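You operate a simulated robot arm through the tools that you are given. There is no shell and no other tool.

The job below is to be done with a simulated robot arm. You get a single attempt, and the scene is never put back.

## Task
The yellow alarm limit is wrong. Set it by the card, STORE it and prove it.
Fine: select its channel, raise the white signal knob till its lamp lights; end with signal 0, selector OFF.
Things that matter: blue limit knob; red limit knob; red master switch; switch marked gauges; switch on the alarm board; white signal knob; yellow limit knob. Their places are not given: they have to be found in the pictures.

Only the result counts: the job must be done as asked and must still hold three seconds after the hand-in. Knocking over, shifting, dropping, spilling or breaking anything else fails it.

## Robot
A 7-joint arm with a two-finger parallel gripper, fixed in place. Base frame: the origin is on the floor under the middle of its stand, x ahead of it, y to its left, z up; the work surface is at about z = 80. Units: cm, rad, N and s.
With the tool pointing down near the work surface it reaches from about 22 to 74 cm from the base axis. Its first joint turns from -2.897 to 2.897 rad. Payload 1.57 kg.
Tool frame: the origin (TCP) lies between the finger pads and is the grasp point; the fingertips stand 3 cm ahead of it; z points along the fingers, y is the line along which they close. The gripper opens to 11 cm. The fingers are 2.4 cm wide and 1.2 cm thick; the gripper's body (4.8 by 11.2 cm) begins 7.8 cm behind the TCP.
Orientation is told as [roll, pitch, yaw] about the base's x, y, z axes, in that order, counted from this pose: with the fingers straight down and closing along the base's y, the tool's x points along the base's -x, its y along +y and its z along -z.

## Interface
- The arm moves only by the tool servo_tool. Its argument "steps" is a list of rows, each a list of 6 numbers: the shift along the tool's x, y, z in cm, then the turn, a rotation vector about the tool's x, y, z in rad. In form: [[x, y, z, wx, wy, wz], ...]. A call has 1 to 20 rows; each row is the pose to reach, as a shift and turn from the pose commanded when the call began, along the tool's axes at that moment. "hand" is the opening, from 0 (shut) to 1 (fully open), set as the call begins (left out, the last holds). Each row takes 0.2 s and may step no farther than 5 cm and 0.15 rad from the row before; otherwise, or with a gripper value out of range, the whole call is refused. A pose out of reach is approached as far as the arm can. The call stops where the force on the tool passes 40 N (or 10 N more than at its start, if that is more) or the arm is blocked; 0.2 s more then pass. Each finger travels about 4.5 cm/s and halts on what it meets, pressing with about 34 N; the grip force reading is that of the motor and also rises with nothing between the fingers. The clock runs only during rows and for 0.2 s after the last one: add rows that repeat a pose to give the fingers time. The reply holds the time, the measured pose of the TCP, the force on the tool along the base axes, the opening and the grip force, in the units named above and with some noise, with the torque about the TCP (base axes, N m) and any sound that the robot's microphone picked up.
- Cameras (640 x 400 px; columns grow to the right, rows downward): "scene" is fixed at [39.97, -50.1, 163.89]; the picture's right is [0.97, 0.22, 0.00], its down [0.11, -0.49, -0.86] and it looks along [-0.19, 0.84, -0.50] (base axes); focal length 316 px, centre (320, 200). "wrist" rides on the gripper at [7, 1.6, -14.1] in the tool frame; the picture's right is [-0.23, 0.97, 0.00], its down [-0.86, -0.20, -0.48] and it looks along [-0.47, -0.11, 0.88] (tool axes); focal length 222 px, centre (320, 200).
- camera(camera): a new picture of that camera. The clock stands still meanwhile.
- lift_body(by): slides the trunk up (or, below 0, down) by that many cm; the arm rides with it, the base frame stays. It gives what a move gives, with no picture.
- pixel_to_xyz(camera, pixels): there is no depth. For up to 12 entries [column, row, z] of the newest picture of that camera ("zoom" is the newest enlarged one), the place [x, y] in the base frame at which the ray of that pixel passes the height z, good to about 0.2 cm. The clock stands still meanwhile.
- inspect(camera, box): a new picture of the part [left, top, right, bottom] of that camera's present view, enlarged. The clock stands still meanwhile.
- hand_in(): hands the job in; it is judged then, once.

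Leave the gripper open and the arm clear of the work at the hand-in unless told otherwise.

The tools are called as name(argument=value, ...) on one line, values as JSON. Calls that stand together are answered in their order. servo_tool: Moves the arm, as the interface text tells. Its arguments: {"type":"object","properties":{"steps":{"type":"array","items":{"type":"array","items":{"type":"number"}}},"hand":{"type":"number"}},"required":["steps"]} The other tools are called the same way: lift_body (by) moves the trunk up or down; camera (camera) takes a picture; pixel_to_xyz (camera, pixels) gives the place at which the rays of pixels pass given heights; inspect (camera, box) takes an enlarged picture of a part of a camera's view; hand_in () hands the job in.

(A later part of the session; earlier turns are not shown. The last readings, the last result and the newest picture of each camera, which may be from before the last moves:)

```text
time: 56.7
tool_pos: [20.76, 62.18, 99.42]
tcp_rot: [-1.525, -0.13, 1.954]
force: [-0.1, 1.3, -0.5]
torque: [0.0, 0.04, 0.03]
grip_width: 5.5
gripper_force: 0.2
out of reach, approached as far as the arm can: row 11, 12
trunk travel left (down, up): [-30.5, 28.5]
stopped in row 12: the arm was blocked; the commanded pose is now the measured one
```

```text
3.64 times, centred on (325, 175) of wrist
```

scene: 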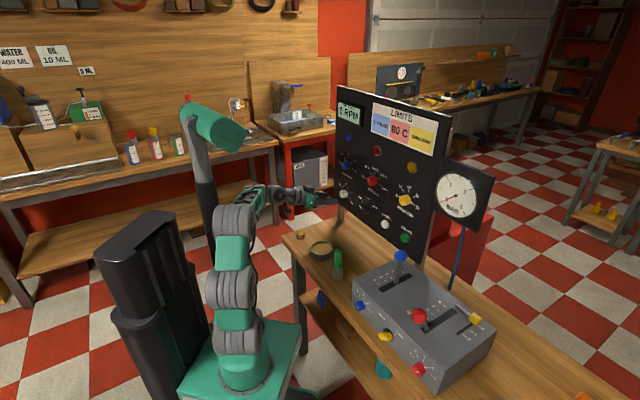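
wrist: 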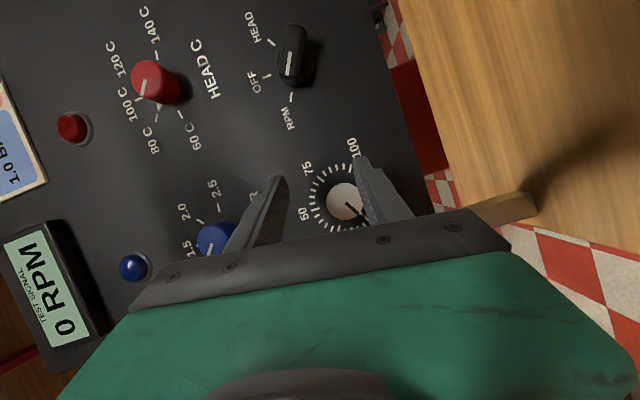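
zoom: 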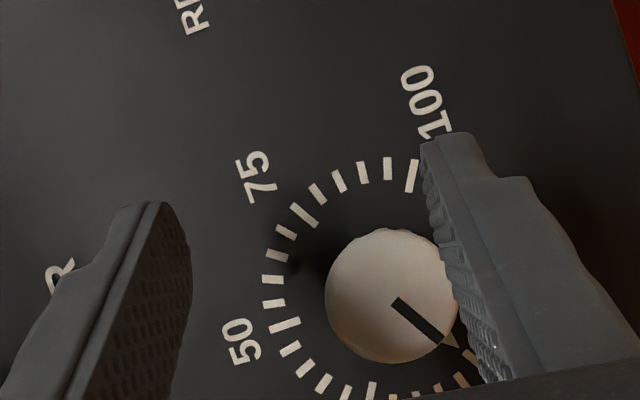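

The arm hit a joint limit at that roll, and nothing was touched. A level hand will need less wrist swing. I back off to n = 54, level the tool on the signal knob's axis and use a -60° roll instead.

servo_tool(steps=[[0.1, 0.3, -1.2, -0.012, -0.056, 0.054], [0.2, 0.6, -2.2, -0.024, -0.112, 0.108], [0.3, 0.9, -3.0, -0.037, -0.168, 0.163], [0.4, 1.2, -3.7, -0.049, -0.224, 0.217], [0.48, 1.45, -4.3, -0.061, -0.28, 0.271], [0.54, 1.65, -4.6, -0.073, -0.336, 0.325], [0.58, 1.75, -4.82, -0.0853, -0.392, 0.3792], [0.58, 1.75, -4.82, -0.0853, -0.392, 0.3792]])

camera(camera="wrist")

inspect(camera="scene", box=[210, 150, 370, 270])

```text
time: 58.7
tool_pos: [18.91, 59.61, 96.22]
tcp_rot: [-1.553, -0.499, 2.305]
force: [-0.5, -0.3, -0.3]
torque: [0.01, 0.02, -0.02]
grip_width: 5.49
gripper_force: 0.0
trunk travel left (down, up): [-30.5, 28.5]
stopped in row 8: the arm was blocked; the commanded pose is now the measured one
```

```text
taken
```

wrist: 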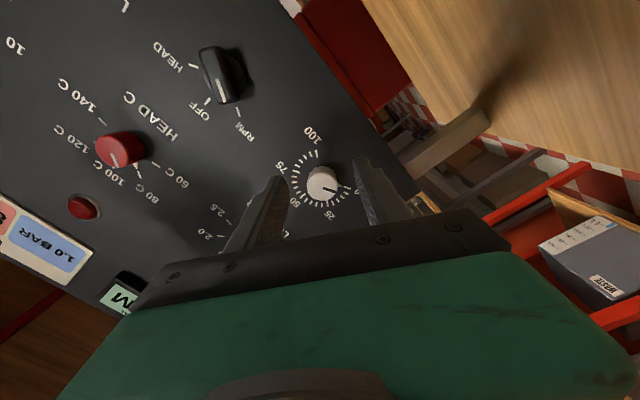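

```text
3.33 times, centred on (290, 210) of scene
```

zoom: 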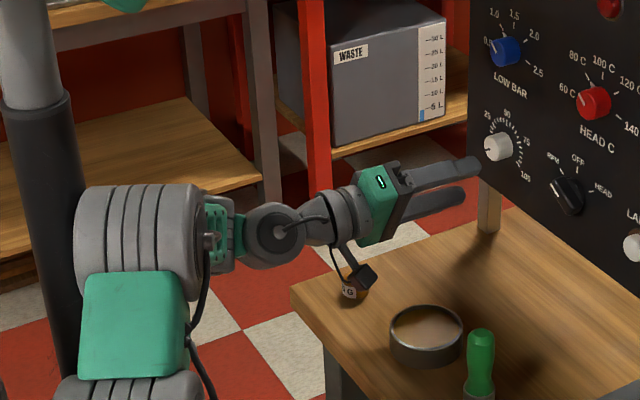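

The arm was blocked again, 2–3 cm off target. I look at the whole scene to see whether the elbow is against the mast pole behind it.

camera(camera="scene")

inspect(camera="scene", box=[170, 90, 330, 400])

```text
taken
```

scene: 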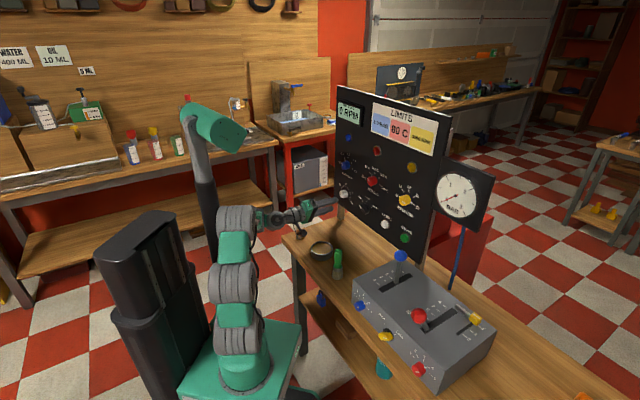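

```text
1.29 times, centred on (250, 245) of scene
```

zoom: 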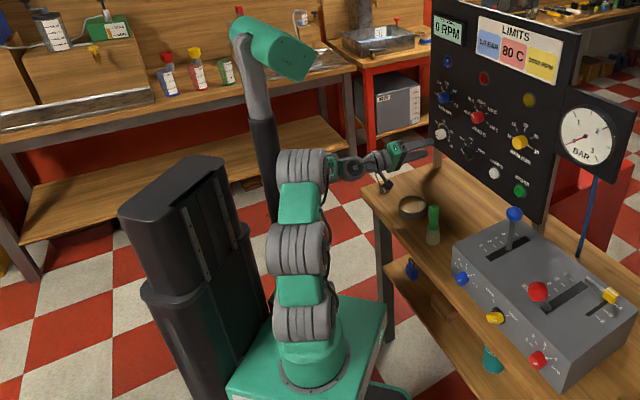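

The elbow is close to the robot's own mast, so swinging the wrist left is what blocks it. I return to the upright pose that worked, 20° down with no roll. From there I will only roll to the right, using more than one grip.

servo_tool(steps=[[-0.34, -0.15, -0.05, -0.024, 0.031, 0.117], [-0.68, -0.29, -0.1, -0.048, 0.062, 0.234], [-1.02, -0.44, -0.15, -0.072, 0.093, 0.351], [-1.36, -0.59, -0.2, -0.096, 0.123, 0.468], [-1.71, -0.73, -0.25, -0.12, 0.154, 0.585], [-2.05, -0.88, -0.3, -0.144, 0.185, 0.702], [-2.39, -1.03, -0.35, -0.168, 0.216, 0.819], [-2.73, -1.17, -0.4, -0.192, 0.247, 0.936], [-3.07, -1.32, -0.455, -0.2165, 0.2778, 1.0534], [-3.07, -1.32, -0.455, -0.2165, 0.2778, 1.0534]])

inspect(camera="wrist", box=[260, 120, 390, 230])

camera(camera="scene")

```text
time: 60.9
tool_pos: [17.04, 60.96, 98.9]
tcp_rot: [-0.001, -1.221, 0.79]
force: [-0.2, -0.6, 0.6]
torque: [0.03, 0.0, 0.0]
grip_width: 5.5
gripper_force: 0.0
trunk travel left (down, up): [-30.5, 28.5]
```

```text
3.64 times, centred on (325, 175) of wrist
```

zoom: 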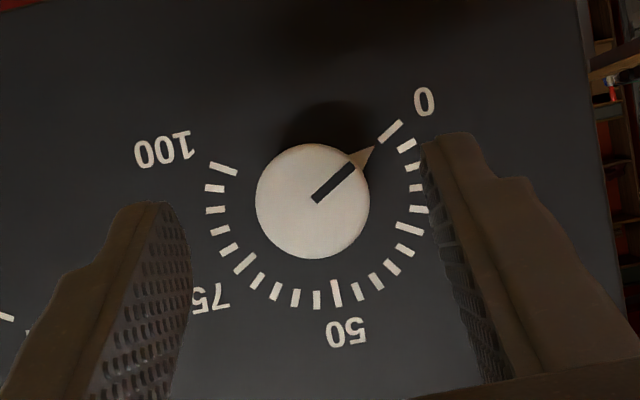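

```text
taken
```

scene: 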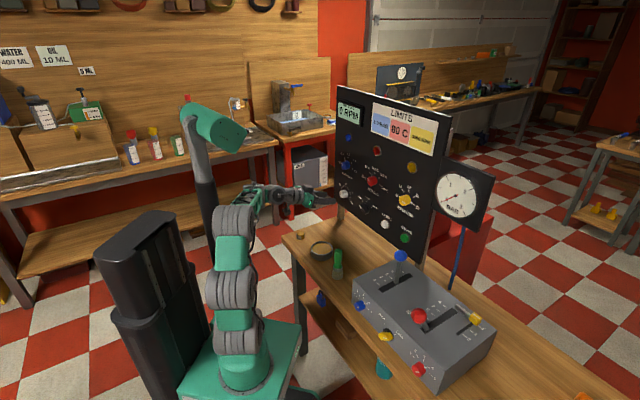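

Good: back at the standoff, everything intact and 0 RPM shown. I roll +30° about the knob axis so the fingers miss the pointer nose.

servo_tool(steps=[[0.008, -0.28, 0.003, -0.0448, 0, 0.123], [0.03, -0.4, 0.011, -0.0896, 0, 0.2461], [0.069, -0.52, 0.025, -0.1343, 0, 0.3691], [0.122, -0.635, 0.044, -0.1791, 0, 0.4922], [0.122, -0.635, 0.044, -0.1791, 0, 0.4922]])

camera(camera="wrist")

inspect(camera="wrist", box=[260, 120, 390, 230])

```text
time: 62.1
tool_pos: [17.41, 60.58, 98.66]
tcp_rot: [1.037, -0.95, -0.153]
force: [-1.0, -1.3, -0.1]
torque: [0.0, 0.01, 0.01]
grip_width: 5.48
gripper_force: 0.1
trunk travel left (down, up): [-30.5, 28.5]
```

```text
taken
```

wrist: 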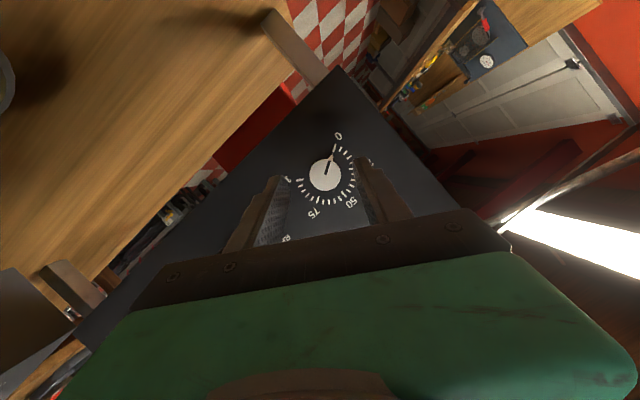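

```text
3.64 times, centred on (325, 175) of wrist
```

zoom: 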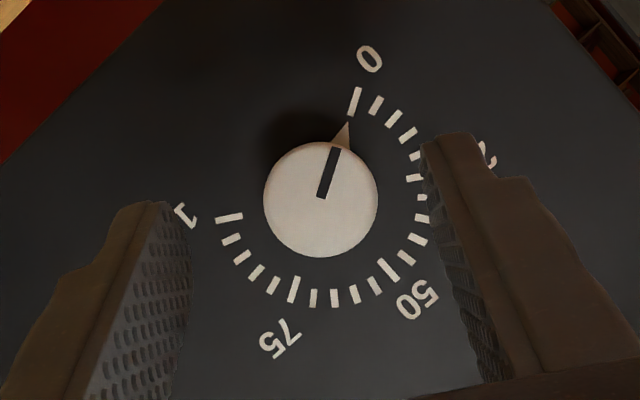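

The nose now points between the fingers. I advance 6.1 cm straight toward the board.

servo_tool(steps=[[-0.41, 0, 1.13, 0, 0, 0], [-0.82, 0, 2.26, 0, 0, 0], [-1.23, 0, 3.38, 0, 0, 0], [-1.57, 0, 4.32, 0, 0, 0], [-1.85, 0, 5.08, 0, 0, 0], [-2.09, 0, 5.73, 0, 0, 0], [-2.09, 0, 5.73, 0, 0, 0]])

inspect(camera="wrist", box=[260, 120, 390, 230])

inspect(camera="scene", box=[300, 160, 380, 230])

```text
time: 63.7
tool_pos: [21.75, 64.8, 98.7]
tcp_rot: [1.033, -0.953, -0.152]
force: [0.8, 0.2, 0.2]
torque: [0.04, -0.02, 0.0]
grip_width: 5.49
gripper_force: 0.0
trunk travel left (down, up): [-30.5, 28.5]
```

```text
3.64 times, centred on (325, 175) of wrist
```

zoom: 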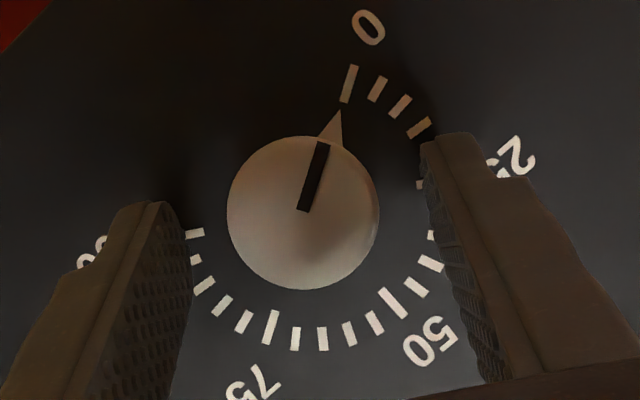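

```text
5.71 times, centred on (340, 195) of scene
```

zoom: 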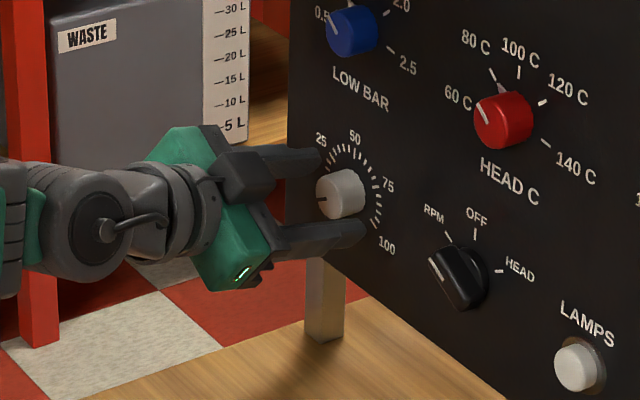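

The knob is centred between the fingers. I close on it.

servo_tool(steps=[[0, 0, 0, 0, 0, 0], [0, 0, 0, 0, 0, 0], [0, 0, 0, 0, 0, 0], [0, 0, 0, 0, 0, 0]], hand=0)

inspect(camera="wrist", box=[260, 120, 390, 230])

```text
time: 64.7
tool_pos: [21.75, 64.7, 98.87]
tcp_rot: [1.034, -0.953, -0.151]
force: [0.7, 3.1, 0.1]
torque: [-0.01, 0.02, 0.13]
grip_width: 3.35
gripper_force: 38.8
trunk travel left (down, up): [-30.5, 28.5]
```

```text
3.64 times, centred on (325, 175) of wrist
```

zoom: 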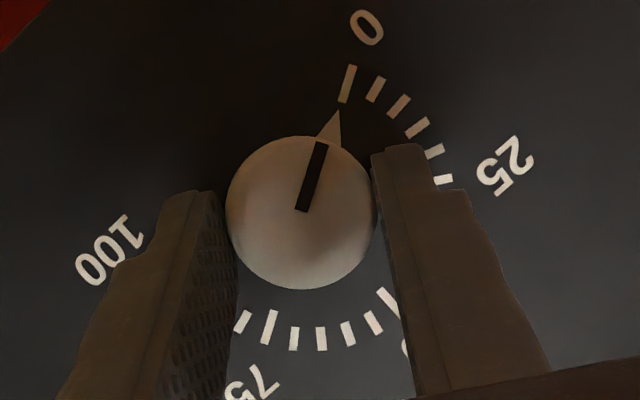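

The grip is firm at 3.35 cm with little side force. I turn the signal knob clockwise by 70°, about 29 units.

servo_tool(steps=[[0.007, -0.125, 0.003, -0.0418, 0, 0.1149], [0.029, -0.248, 0.01, -0.0836, 0, 0.2297], [0.064, -0.368, 0.023, -0.1253, 0, 0.3445], [0.113, -0.482, 0.041, -0.1671, 0, 0.4594], [0.174, -0.589, 0.063, -0.2089, 0, 0.5742], [0.248, -0.687, 0.09, -0.2507, 0, 0.689], [0.332, -0.774, 0.121, -0.2925, 0, 0.8039], [0.425, -0.851, 0.155, -0.3343, 0, 0.9188], [0.526, -0.914, 0.192, -0.376, 0, 1.0336], [0.634, -0.964, 0.231, -0.4178, 0, 1.1484], [0.634, -0.964, 0.231, -0.4178, 0, 1.1484]])

camera(camera="wrist")

inspect(camera="scene", box=[320, 85, 430, 215])

```text
time: 67.1
tool_pos: [21.91, 64.42, 97.85]
tcp_rot: [1.633, 0.164, -0.427]
force: [-6.2, 13.4, 11.5]
torque: [0.27, -0.17, 0.4]
grip_width: 3.36
gripper_force: 40.9
trunk travel left (down, up): [-30.5, 28.5]
```

```text
taken
```

wrist: 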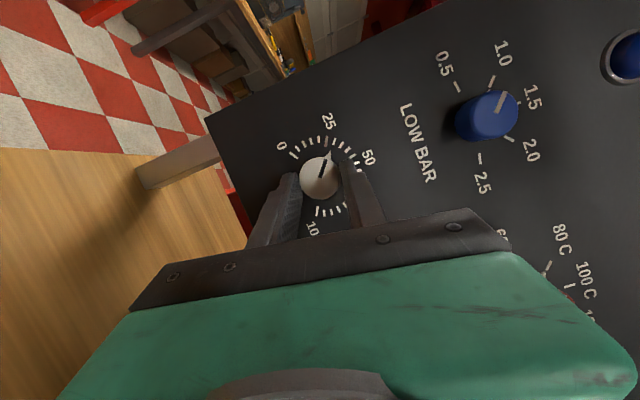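

```text
3.08 times, centred on (375, 150) of scene
```

zoom: 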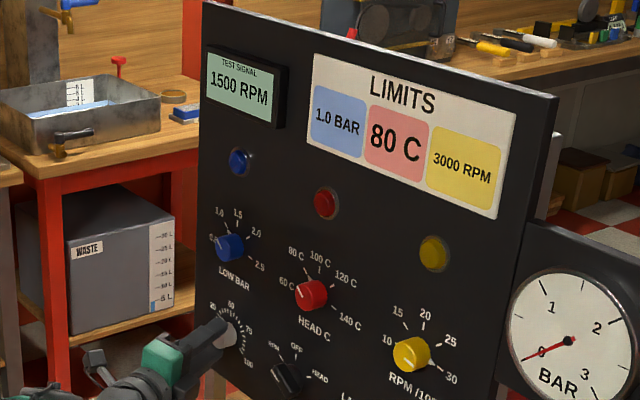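

The display reads 1500 RPM, so 3000 will be near 60 on the dial, about 75° more. I release with the fingers wide and roll the hand back around the knob to -20° for a second grip.

servo_tool(steps=[[0, 0, 0, 0, 0, 0], [0, 0, 0, 0, 0, 0], [0, 0, 0, 0, 0, 0], [0, 0, 0, 0, 0, 0], [0, 0, 0, 0, 0, 0]], hand=0.65)

inspect(camera="wrist", box=[260, 120, 390, 230])

inspect(camera="scene", box=[320, 85, 430, 215])

```text
time: 68.3
tool_pos: [22.08, 64.38, 97.69]
tcp_rot: [1.63, 0.16, -0.429]
force: [0.4, -1.0, 0.8]
torque: [-0.03, 0.01, 0.01]
grip_width: 7.19
gripper_force: 0.0
trunk travel left (down, up): [-30.5, 28.5]
```

```text
3.64 times, centred on (325, 175) of wrist
```

zoom: 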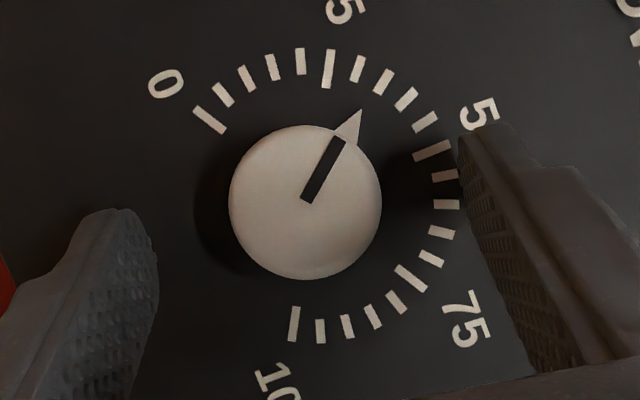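

```text
3.08 times, centred on (375, 150) of scene
```

zoom: 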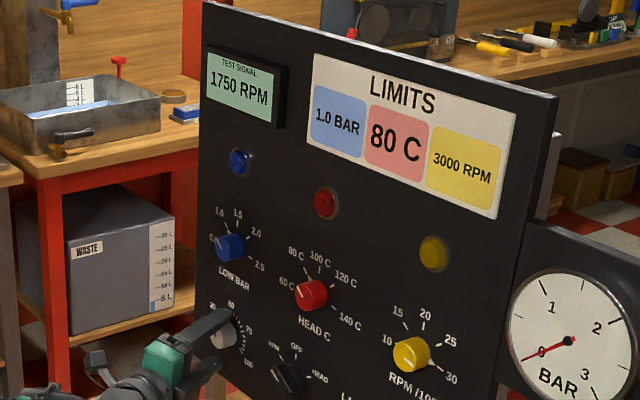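

On release the display settled at 1750 RPM, so it seems to step by 250. The pointer is near 34–35. Now I roll the open hand back by 120° around the knob.

servo_tool(steps=[[0.009, 0.143, 0.003, 0.0477, 0, -0.1312], [0.037, 0.283, 0.014, 0.0955, 0, -0.2624], [0.083, 0.417, 0.03, 0.1432, 0, -0.3937], [0.147, 0.544, 0.053, 0.191, 0, -0.5249], [0.225, 0.659, 0.082, 0.2387, 0, -0.6561], [0.319, 0.762, 0.116, 0.2865, 0, -0.7873], [0.425, 0.851, 0.155, 0.3342, 0, -0.9186], [0.541, 0.922, 0.197, 0.382, 0, -1.0498], [0.666, 0.976, 0.243, 0.4297, 0, -1.181], [0.797, 1.01, 0.29, 0.4774, 0, -1.3122], [0.93, 1.025, 0.339, 0.5252, 0, -1.4435], [1.065, 1.02, 0.388, 0.5729, 0, -1.5747], [1.197, 0.996, 0.436, 0.6207, 0, -1.7059], [1.325, 0.951, 0.482, 0.6684, 0, -1.8371], [1.446, 0.889, 0.527, 0.7163, 0, -1.9687], [1.446, 0.889, 0.527, 0.7163, 0, -1.9687]])

inspect(camera="wrist", box=[260, 120, 390, 230])

inspect(camera="scene", box=[320, 85, 430, 215])

```text
time: 71.7
tool_pos: [21.04, 65.38, 98.84]
tcp_rot: [-0.824, -1.08, 1.546]
force: [0.3, -0.8, 1.0]
torque: [0.02, 0.0, -0.02]
grip_width: 7.17
gripper_force: 0.2
trunk travel left (down, up): [-30.5, 28.5]
```

```text
3.64 times, centred on (325, 175) of wrist
```

zoom: 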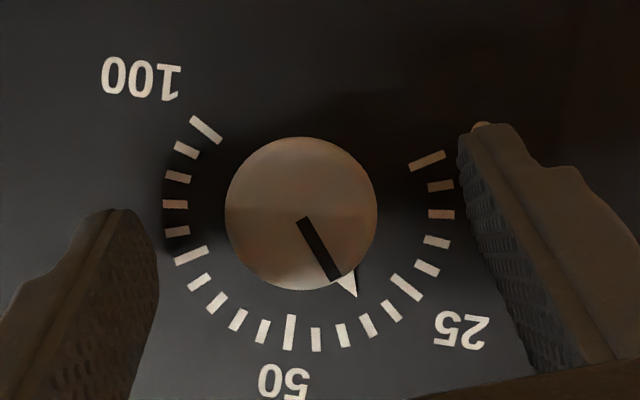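

```text
3.08 times, centred on (375, 150) of scene
```

zoom: 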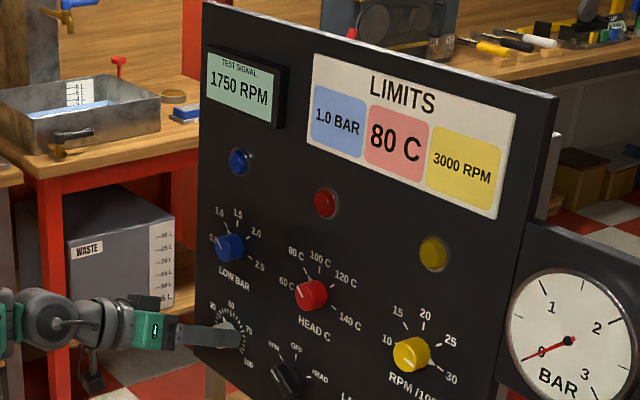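

Now 1750 RPM with the pointer at 35. I close again and turn another 60° toward 60.

servo_tool(steps=[[0, 0, 0, 0, 0, 0], [0, 0, 0, 0, 0, 0], [0, 0, 0, 0, 0, 0], [0, 0, 0, 0, 0, 0], [0, 0, 0, 0, 0, 0]], hand=0)

servo_tool(steps=[[0.007, -0.125, 0.003, -0.0418, 0, 0.1149], [0.029, -0.248, 0.01, -0.0836, 0, 0.2297], [0.064, -0.368, 0.023, -0.1253, 0, 0.3445], [0.113, -0.482, 0.041, -0.1671, 0, 0.4594], [0.174, -0.589, 0.063, -0.2089, 0, 0.5742], [0.248, -0.687, 0.09, -0.2507, 0, 0.689], [0.332, -0.774, 0.121, -0.2925, 0, 0.8039], [0.425, -0.851, 0.155, -0.3343, 0, 0.9188], [0.425, -0.851, 0.155, -0.3343, 0, 0.9188]])

inspect(camera="wrist", box=[260, 120, 390, 230])

inspect(camera="scene", box=[320, 85, 430, 215])

```text
time: 72.9
tool_pos: [21.13, 65.37, 98.82]
tcp_rot: [-0.822, -1.082, 1.546]
force: [-0.1, -0.9, -0.4]
torque: [0.04, -0.04, -0.2]
grip_width: 3.38
gripper_force: 39.5
trunk travel left (down, up): [-30.5, 28.5]
```

```text
time: 74.9
tool_pos: [21.65, 64.8, 98.72]
tcp_rot: [1.131, -0.863, -0.227]
force: [-5.4, 0.1, -1.7]
torque: [0.03, -0.02, -0.1]
grip_width: 3.34
gripper_force: 41.4
trunk travel left (down, up): [-30.5, 28.5]
```

```text
3.64 times, centred on (325, 175) of wrist
```

zoom: 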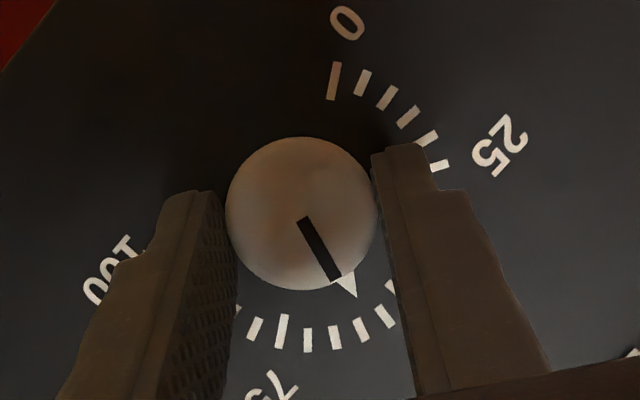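

```text
3.08 times, centred on (375, 150) of scene
```

zoom: 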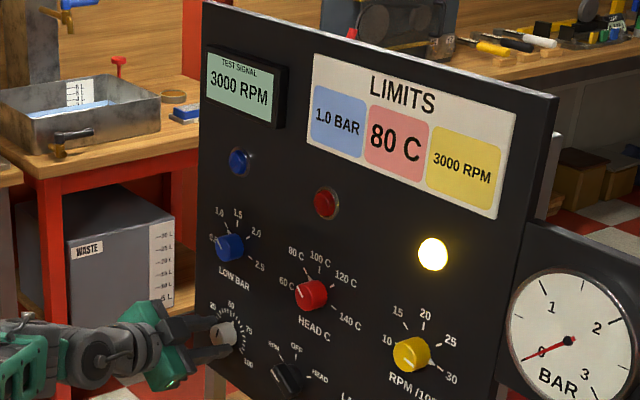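

The yellow lamp is lit at exactly 3000 RPM, so the limit is proved. Now I bring the signal back down, first -60° in this grip.

servo_tool(steps=[[0.007, 0.125, 0.003, 0.0418, 0, -0.1149], [0.029, 0.248, 0.01, 0.0836, 0, -0.2297], [0.064, 0.368, 0.023, 0.1253, 0, -0.3445], [0.113, 0.482, 0.041, 0.1671, 0, -0.4594], [0.174, 0.589, 0.063, 0.2089, 0, -0.5742], [0.248, 0.687, 0.09, 0.2507, 0, -0.689], [0.332, 0.774, 0.121, 0.2925, 0, -0.8039], [0.425, 0.851, 0.155, 0.3343, 0, -0.9188], [0.482, 0.889, 0.176, 0.3581, 0, -0.9844], [0.482, 0.889, 0.176, 0.3581, 0, -0.9844]])

servo_tool(steps=[[0, 0, 0, 0, 0, 0], [0, 0, 0, 0, 0, 0], [0, 0, 0, 0, 0, 0], [0, 0, 0, 0, 0, 0], [0, 0, 0, 0, 0, 0]], hand=0.65)

inspect(camera="wrist", box=[260, 120, 390, 230])

inspect(camera="scene", box=[320, 85, 430, 215])

```text
time: 77.1
tool_pos: [21.12, 65.48, 98.8]
tcp_rot: [-0.92, -1.027, 1.633]
force: [-8.3, -12.4, -5.4]
torque: [-0.54, 0.51, -0.63]
grip_width: 3.32
gripper_force: 41.4
trunk travel left (down, up): [-30.5, 28.5]
```

```text
time: 78.3
tool_pos: [21.03, 65.56, 98.81]
tcp_rot: [-0.921, -1.03, 1.632]
force: [-0.1, 0.3, 0.8]
torque: [-0.01, 0.0, 0.0]
grip_width: 7.14
gripper_force: 0.1
trunk travel left (down, up): [-30.5, 28.5]
```

```text
3.64 times, centred on (325, 175) of wrist
```

zoom: 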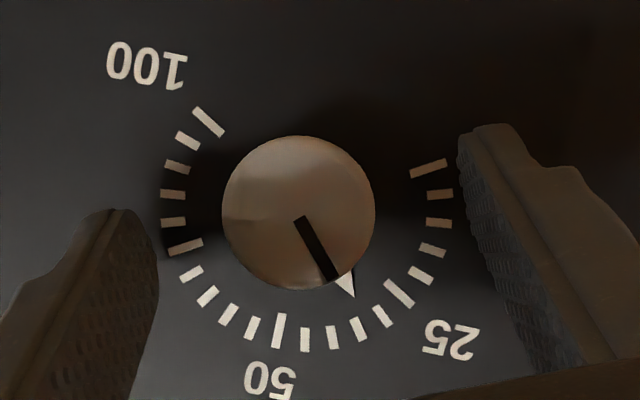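

```text
3.08 times, centred on (375, 150) of scene
```

zoom: 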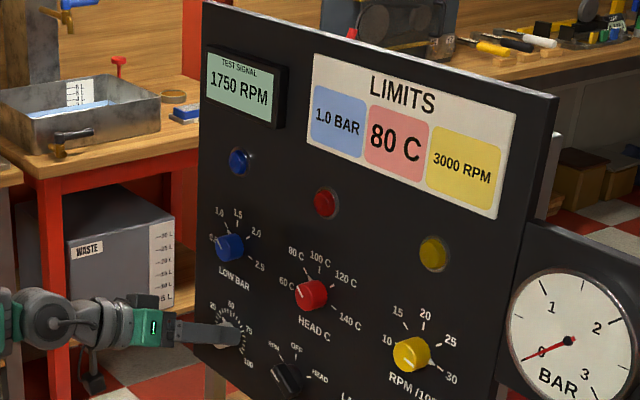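

The lamp is off and it reads 1750, with the pointer at the 35 click. I roll the open hand +120° around the knob to take another grip for the last 84° down to 0.

servo_tool(steps=[[0.009, -0.143, 0.003, -0.0477, 0, 0.1312], [0.037, -0.283, 0.014, -0.0955, 0, 0.2624], [0.083, -0.417, 0.03, -0.1432, 0, 0.3937], [0.147, -0.544, 0.053, -0.191, 0, 0.5249], [0.225, -0.659, 0.082, -0.2387, 0, 0.6561], [0.319, -0.762, 0.116, -0.2865, 0, 0.7873], [0.425, -0.851, 0.155, -0.3342, 0, 0.9186], [0.541, -0.922, 0.197, -0.382, 0, 1.0498], [0.666, -0.976, 0.243, -0.4297, 0, 1.181], [0.797, -1.01, 0.29, -0.4774, 0, 1.3122], [0.93, -1.025, 0.339, -0.5252, 0, 1.4435], [1.065, -1.02, 0.388, -0.5729, 0, 1.5747], [1.197, -0.996, 0.436, -0.6207, 0, 1.7059], [1.325, -0.951, 0.482, -0.6684, 0, 1.8371], [1.446, -0.889, 0.527, -0.7163, 0, 1.9687], [1.446, -0.889, 0.527, -0.7163, 0, 1.9687]])

inspect(camera="wrist", box=[260, 120, 390, 230])

inspect(camera="scene", box=[320, 85, 430, 215])

```text
time: 81.7
tool_pos: [22.27, 64.48, 97.65]
tcp_rot: [1.608, 0.099, -0.431]
force: [0.2, -0.1, 0.3]
torque: [-0.01, 0.03, 0.0]
grip_width: 7.17
gripper_force: 0.1
trunk travel left (down, up): [-30.5, 28.5]
```

```text
3.64 times, centred on (325, 175) of wrist
```

zoom: 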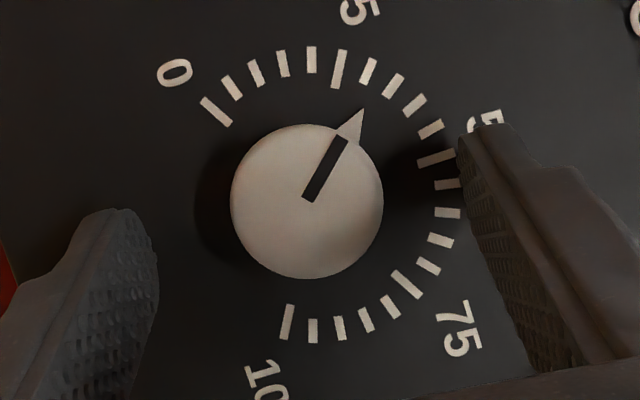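

```text
3.08 times, centred on (375, 150) of scene
```

zoom: 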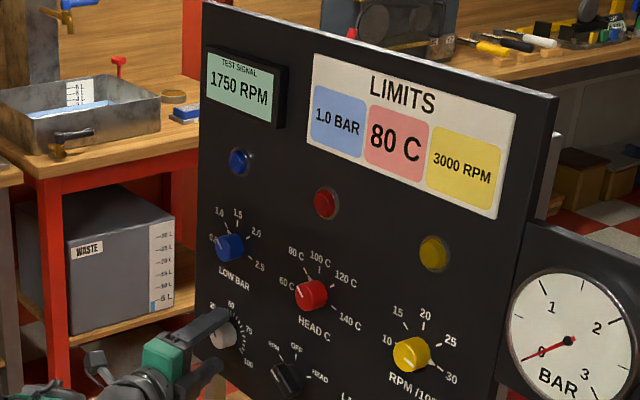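

I close and turn the signal 84° counter-clockwise to 0.

servo_tool(steps=[[0, 0, 0, 0, 0, 0], [0, 0, 0, 0, 0, 0], [0, 0, 0, 0, 0, 0], [0, 0, 0, 0, 0, 0], [0, 0, 0, 0, 0, 0]], hand=0)

servo_tool(steps=[[0.009, 0.136, 0.003, 0.0456, 0, -0.1253], [0.034, 0.27, 0.012, 0.0911, 0, -0.2505], [0.076, 0.399, 0.028, 0.1367, 0, -0.3758], [0.134, 0.521, 0.049, 0.1823, 0, -0.5011], [0.206, 0.634, 0.075, 0.2279, 0, -0.6264], [0.292, 0.736, 0.106, 0.2735, 0, -0.7516], [0.39, 0.824, 0.142, 0.3191, 0, -0.8769], [0.498, 0.898, 0.181, 0.3646, 0, -1.0022], [0.614, 0.956, 0.224, 0.4102, 0, -1.1274], [0.737, 0.997, 0.268, 0.4558, 0, -1.2527], [0.863, 1.02, 0.314, 0.5014, 0, -1.378], [0.863, 1.02, 0.314, 0.5014, 0, -1.378]])

inspect(camera="wrist", box=[260, 120, 390, 230])

inspect(camera="scene", box=[320, 85, 430, 215])

```text
time: 82.9
tool_pos: [22.17, 64.44, 97.9]
tcp_rot: [1.609, 0.097, -0.432]
force: [2.7, 3.5, 7.9]
torque: [0.07, 0.03, -0.08]
grip_width: 3.37
gripper_force: 39.5
trunk travel left (down, up): [-30.5, 28.5]
```

```text
time: 85.5
tool_pos: [21.51, 65.03, 99.08]
tcp_rot: [0.551, -1.168, 0.279]
force: [3.6, 9.8, 13.2]
torque: [0.91, -0.53, -0.01]
grip_width: 3.36
gripper_force: 41.6
trunk travel left (down, up): [-30.5, 28.5]
```

```text
3.64 times, centred on (325, 175) of wrist
```

zoom: 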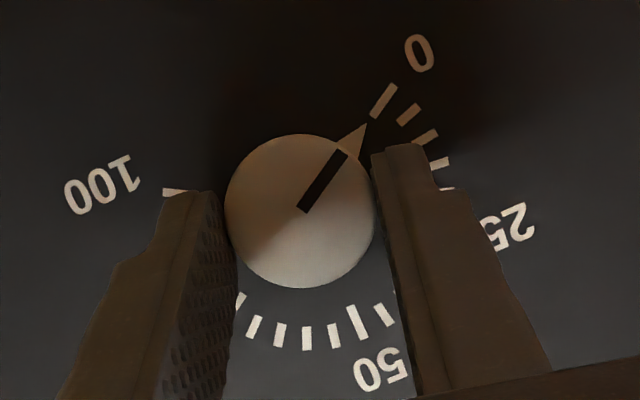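

```text
3.08 times, centred on (375, 150) of scene
```

zoom: 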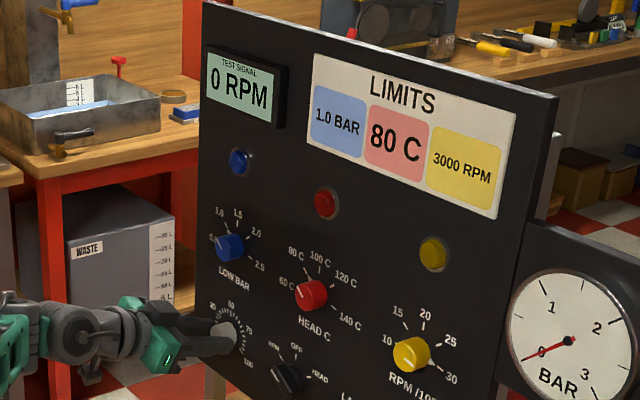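

The display reads 0 RPM and the pointer is within about 3° of 0. I nudge 0.06 rad further to be sure it seats at 0, then release.

servo_tool(steps=[[0.001, 0.03, 0, 0.0103, 0, -0.0282], [0.002, 0.06, 0.001, 0.0205, 0, -0.0564], [0.002, 0.06, 0.001, 0.0205, 0, -0.0564]])

servo_tool(steps=[[0, 0, 0, 0, 0, 0], [0, 0, 0, 0, 0, 0], [0, 0, 0, 0, 0, 0], [0, 0, 0, 0, 0, 0]], hand=0.55)

inspect(camera="wrist", box=[260, 120, 390, 230])

inspect(camera="scene", box=[320, 85, 430, 215])

```text
time: 86.3
tool_pos: [21.42, 65.12, 98.87]
tcp_rot: [0.404, -1.194, 0.41]
force: [2.6, 12.4, 11.1]
torque: [0.67, -0.48, 0.31]
grip_width: 3.37
gripper_force: 41.7
trunk travel left (down, up): [-30.5, 28.5]
```

```text
time: 87.3
tool_pos: [21.56, 65.09, 98.97]
tcp_rot: [0.409, -1.194, 0.405]
force: [-0.2, -0.6, -0.6]
torque: [0.03, -0.03, 0.05]
grip_width: 6.06
gripper_force: 0.1
trunk travel left (down, up): [-30.5, 28.5]
```

```text
3.64 times, centred on (325, 175) of wrist
```

zoom: 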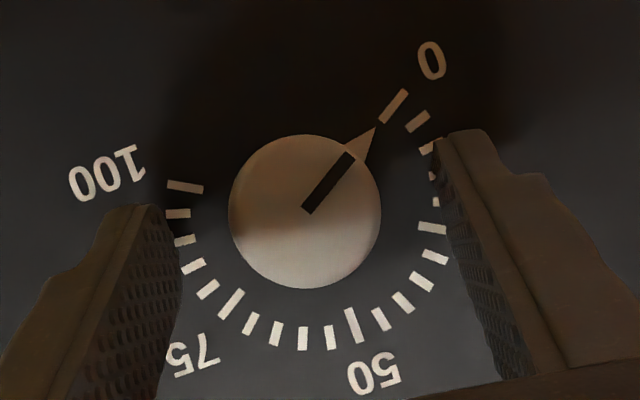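

```text
3.08 times, centred on (375, 150) of scene
```

zoom: 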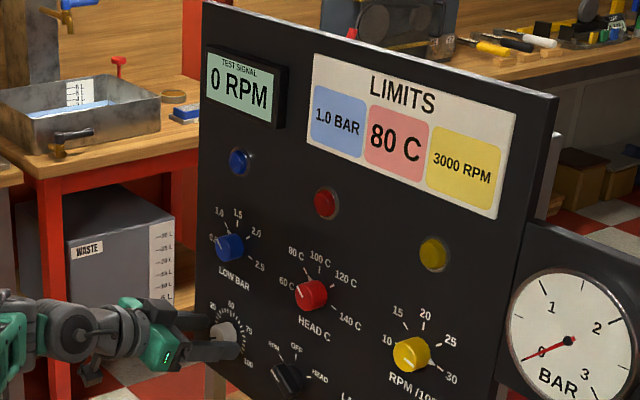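

Released and still 0 RPM. I back off 6 cm to get a clean view of the pointer at 0.

servo_tool(steps=[[0.34, 0, -0.94, 0, 0, 0], [0.68, 0, -1.88, 0, 0, 0], [1.2, 0, -3.29, 0, 0, 0], [1.71, 0, -4.7, 0, 0, 0], [2.05, 0, -5.64, 0, 0, 0], [2.05, 0, -5.64, 0, 0, 0]])

camera(camera="wrist")

inspect(camera="wrist", box=[260, 120, 390, 230])

inspect(camera="scene", box=[330, 175, 370, 215])

```text
time: 88.7
tool_pos: [17.31, 60.84, 98.89]
tcp_rot: [0.411, -1.194, 0.405]
force: [-0.7, 0.3, -0.2]
torque: [0.02, -0.01, 0.02]
grip_width: 6.04
gripper_force: 0.0
trunk travel left (down, up): [-30.5, 28.5]
```

```text
taken
```

wrist: 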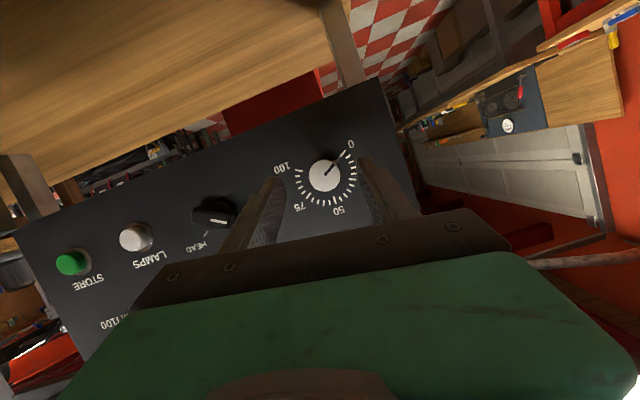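

```text
3.64 times, centred on (325, 175) of wrist
```

zoom: 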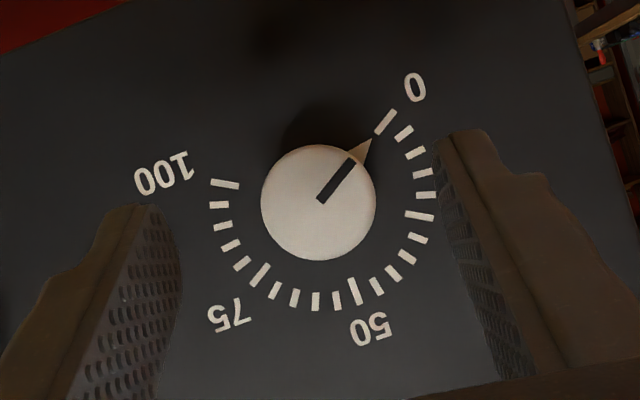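

```text
10.00 times, centred on (350, 195) of scene
```

zoom: 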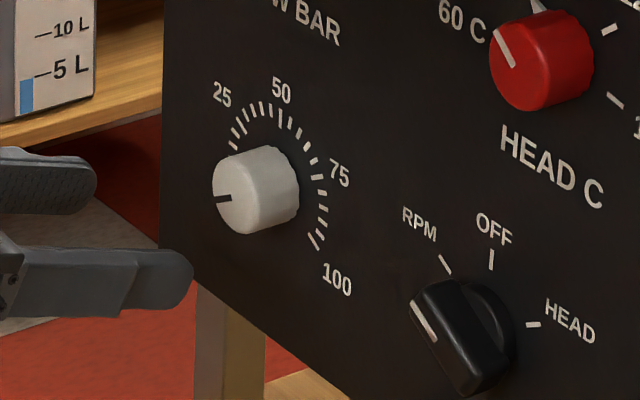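

The pointer is back exactly on 0. Next I put the selector back to OFF. I return the hand to the pose in front of the selector that I used before.

servo_tool(steps=[[-0.16, -1.9, -0.12, 0.007, -0.012, -0.02], [-0.31, -3.8, -0.25, 0.014, -0.025, -0.04], [-0.47, -5.7, -0.37, 0.021, -0.037, -0.059], [-0.62, -7.6, -0.5, 0.028, -0.049, -0.079], [-0.78, -9.5, -0.62, 0.035, -0.062, -0.099], [-0.93, -11.4, -0.75, 0.042, -0.074, -0.119], [-1.09, -13.3, -0.87, 0.0486, -0.0862, -0.1388], [-1.09, -13.3, -0.87, 0.0486, -0.0862, -0.1388]], hand=0.5)

camera(camera="wrist")

inspect(camera="scene", box=[320, 85, 430, 260])

```text
time: 90.5
tool_pos: [26.37, 51.13, 98.06]
tcp_rot: [0.0, -1.308, 0.784]
force: [0.3, 0.7, -0.3]
torque: [0.01, 0.02, 0.0]
grip_width: 5.5
gripper_force: 0.0
trunk travel left (down, up): [-30.5, 28.5]
```

```text
taken
```

wrist: 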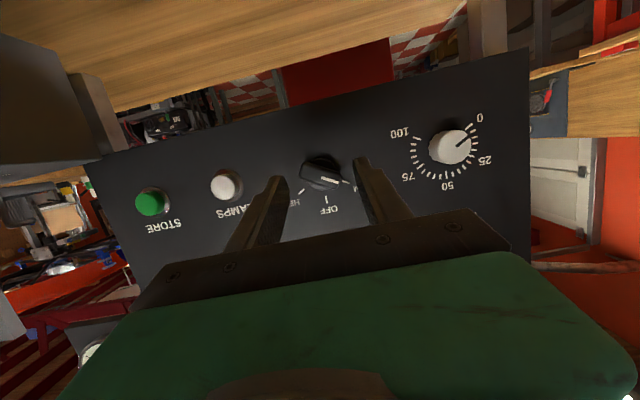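

```text
2.29 times, centred on (375, 172) of scene
```

zoom: 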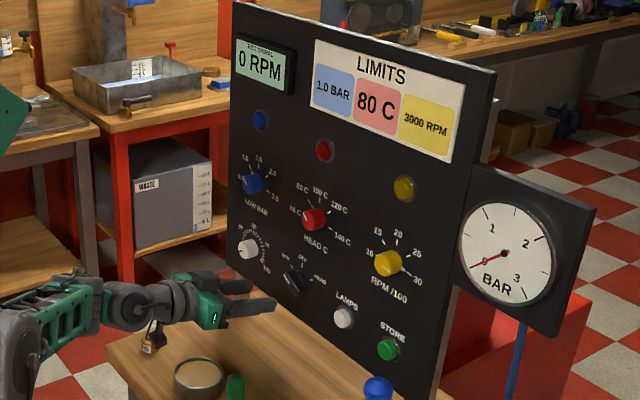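

I am in position in front of the selector. I roll the hand -60° to match the bar's direction.

servo_tool(steps=[[-0.1, 0, -0.03, 0.0339, 0, -0.1264], [-0.1, 0, -0.03, 0.0678, 0, -0.2528], [-0.1, 0, -0.03, 0.1017, 0, -0.3793], [-0.1, 0, -0.03, 0.1356, 0, -0.5057], [-0.1, 0, -0.03, 0.1695, 0, -0.6321], [-0.1, 0, -0.03, 0.2034, 0, -0.7586], [-0.1, 0, -0.03, 0.2373, 0, -0.885], [-0.1, 0, -0.03, 0.2712, 0, -1.0114], [-0.1, 0, -0.03, 0.2712, 0, -1.0114]])

inspect(camera="wrist", box=[260, 110, 400, 240])

```text
time: 92.5
tool_pos: [26.37, 51.15, 98.28]
tcp_rot: [-1.424, -0.503, 2.054]
force: [0.4, -0.5, 0.3]
torque: [-0.04, 0.01, 0.01]
grip_width: 5.51
gripper_force: 0.2
trunk travel left (down, up): [-30.5, 28.5]
```

```text
3.08 times, centred on (330, 175) of wrist
```

zoom: 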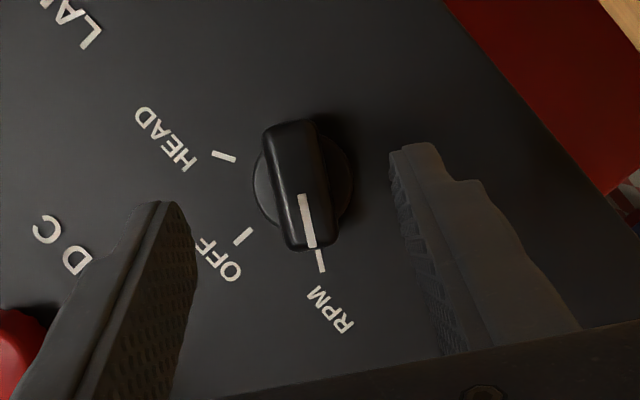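

The bar sits between the fingers. I advance 6 cm and close.

servo_tool(steps=[[-0.31, 0, 1.16, 0, 0, 0], [-0.62, 0, 2.32, 0, 0, 0], [-0.93, 0, 3.48, 0, 0, 0], [-1.2, 0, 4.5, 0, 0, 0], [-1.4, 0, 5.25, 0, 0, 0], [-1.55, 0, 5.8, 0, 0, 0], [-1.55, 0, 5.8, 0, 0, 0]])

inspect(camera="wrist", box=[260, 110, 400, 240])

inspect(camera="scene", box=[340, 180, 400, 230])

```text
time: 94.1
tool_pos: [30.65, 55.46, 98.4]
tcp_rot: [-1.421, -0.504, 2.055]
force: [-0.4, 0.1, 0.1]
torque: [0.01, 0.02, -0.01]
grip_width: 5.48
gripper_force: 0.1
trunk travel left (down, up): [-30.5, 28.5]
```

```text
3.08 times, centred on (330, 175) of wrist
```

zoom: 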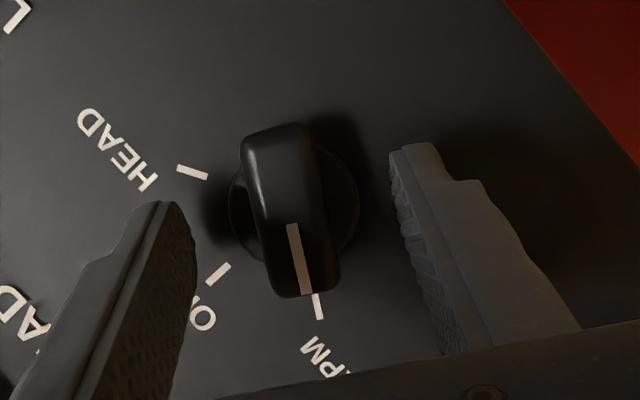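

```text
8.00 times, centred on (370, 205) of scene
```

zoom: 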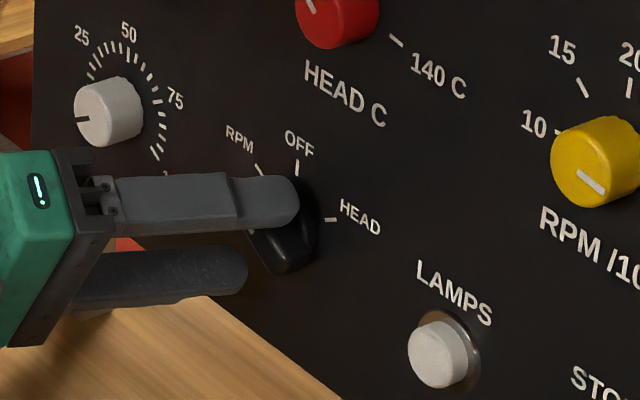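

The fingers are around the bar again. I close, then turn the selector +60° back to OFF.

servo_tool(steps=[[0, 0, 0, 0, 0, 0], [0, 0, 0, 0, 0, 0], [0, 0, 0, 0, 0, 0], [0, 0, 0, 0, 0, 0]], hand=0)

servo_tool(steps=[[0.004, -0.07, 0.001, -0.0301, 0, 0.1124], [0.016, -0.138, 0.004, -0.0603, 0, 0.2248], [0.035, -0.205, 0.009, -0.0904, 0, 0.3371], [0.062, -0.269, 0.016, -0.1205, 0, 0.4495], [0.095, -0.33, 0.025, -0.1507, 0, 0.5619], [0.136, -0.386, 0.036, -0.1808, 0, 0.6743], [0.182, -0.436, 0.049, -0.2109, 0, 0.7866], [0.233, -0.481, 0.062, -0.2411, 0, 0.8991], [0.29, -0.52, 0.078, -0.2712, 0, 1.0114], [0.29, -0.52, 0.078, -0.2712, 0, 1.0114]])

inspect(camera="wrist", box=[260, 110, 400, 240])

inspect(camera="scene", box=[320, 85, 430, 260])

```text
time: 95.1
tool_pos: [30.67, 55.44, 98.18]
tcp_rot: [-1.421, -0.505, 2.054]
force: [-0.2, -0.2, -0.4]
torque: [-0.02, 0.03, 0.01]
grip_width: 1.98
gripper_force: 31.0
trunk travel left (down, up): [-30.5, 28.5]
```

```text
time: 97.3
tool_pos: [31.05, 55.04, 98.54]
tcp_rot: [0.005, -1.309, 0.779]
force: [-4.7, 0.8, -1.9]
torque: [-0.66, 0.72, 0.06]
grip_width: 1.99
gripper_force: 33.7
trunk travel left (down, up): [-30.5, 28.5]
```

```text
3.08 times, centred on (330, 175) of wrist
```

zoom: 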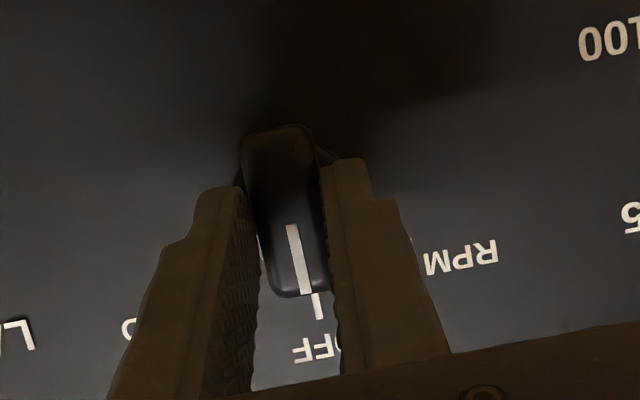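

```text
2.29 times, centred on (375, 172) of scene
```

zoom: 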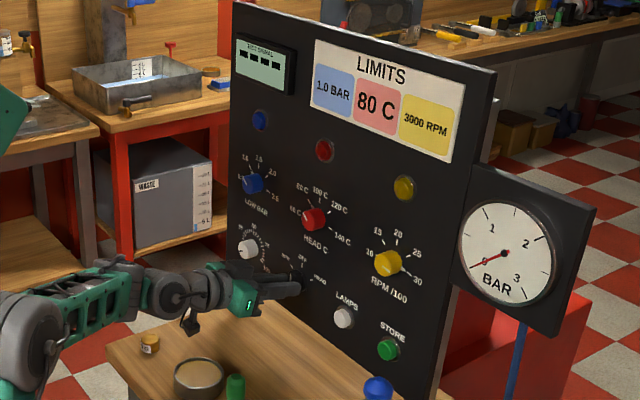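

The display is back to dashes and the pointer is on OFF. I release and back off 8 cm.

servo_tool(steps=[[0, 0, 0, 0, 0, 0], [0, 0, 0, 0, 0, 0], [0, 0, 0, 0, 0, 0], [0, 0, 0, 0, 0, 0]], hand=0.5)

servo_tool(steps=[[0.3, 0, -1.1, 0, 0, 0], [0.6, 0, -2.2, 0, 0, 0], [1.1, 0, -4.1, 0, 0, 0], [1.6, 0, -6.0, 0, 0, 0], [2.07, 0, -7.73, 0, 0, 0], [2.07, 0, -7.73, 0, 0, 0]])

camera(camera="wrist")

inspect(camera="wrist", box=[280, 100, 500, 240])

camera(camera="scene")

inspect(camera="scene", box=[330, 140, 440, 260])

```text
time: 98.3
tool_pos: [31.01, 55.05, 98.65]
tcp_rot: [0.003, -1.308, 0.782]
force: [-0.6, -1.5, 0.0]
torque: [0.01, -0.02, -0.03]
grip_width: 5.51
gripper_force: 0.1
trunk travel left (down, up): [-30.5, 28.5]
```

```text
time: 99.7
tool_pos: [25.27, 49.43, 98.47]
tcp_rot: [0.001, -1.307, 0.782]
force: [0.1, 0.8, 1.2]
torque: [-0.04, -0.03, -0.02]
grip_width: 5.48
gripper_force: 0.0
trunk travel left (down, up): [-30.5, 28.5]
```

```text
taken
```

wrist: 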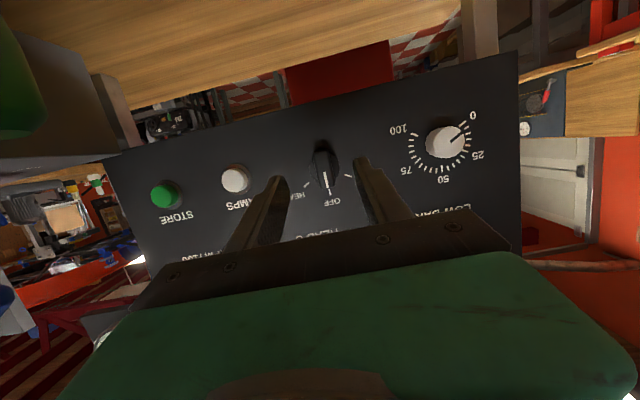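

```text
2.86 times, centred on (390, 170) of wrist
```

zoom: 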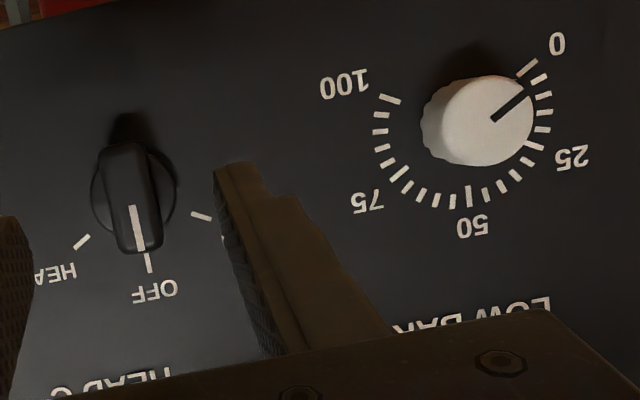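

```text
taken
```

scene: 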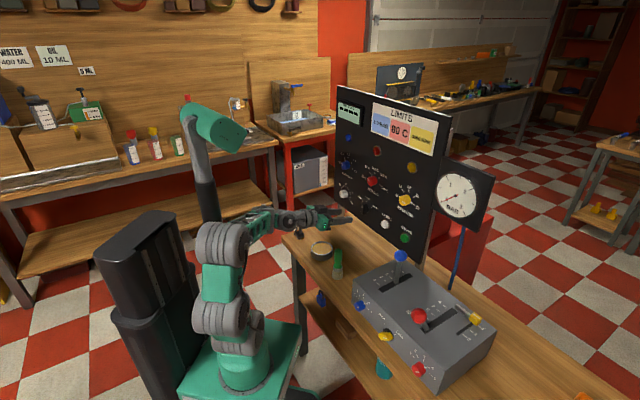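

```text
3.33 times, centred on (385, 200) of scene
```

zoom: 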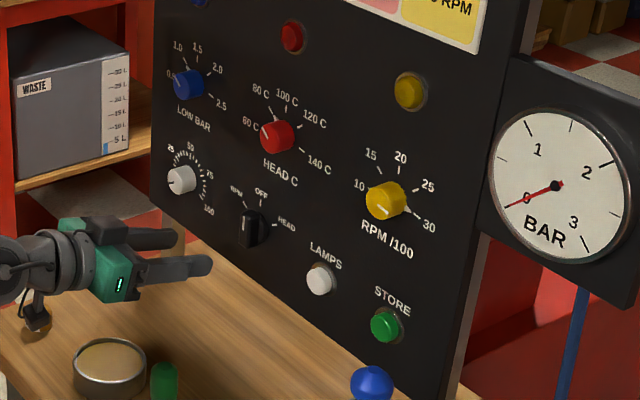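

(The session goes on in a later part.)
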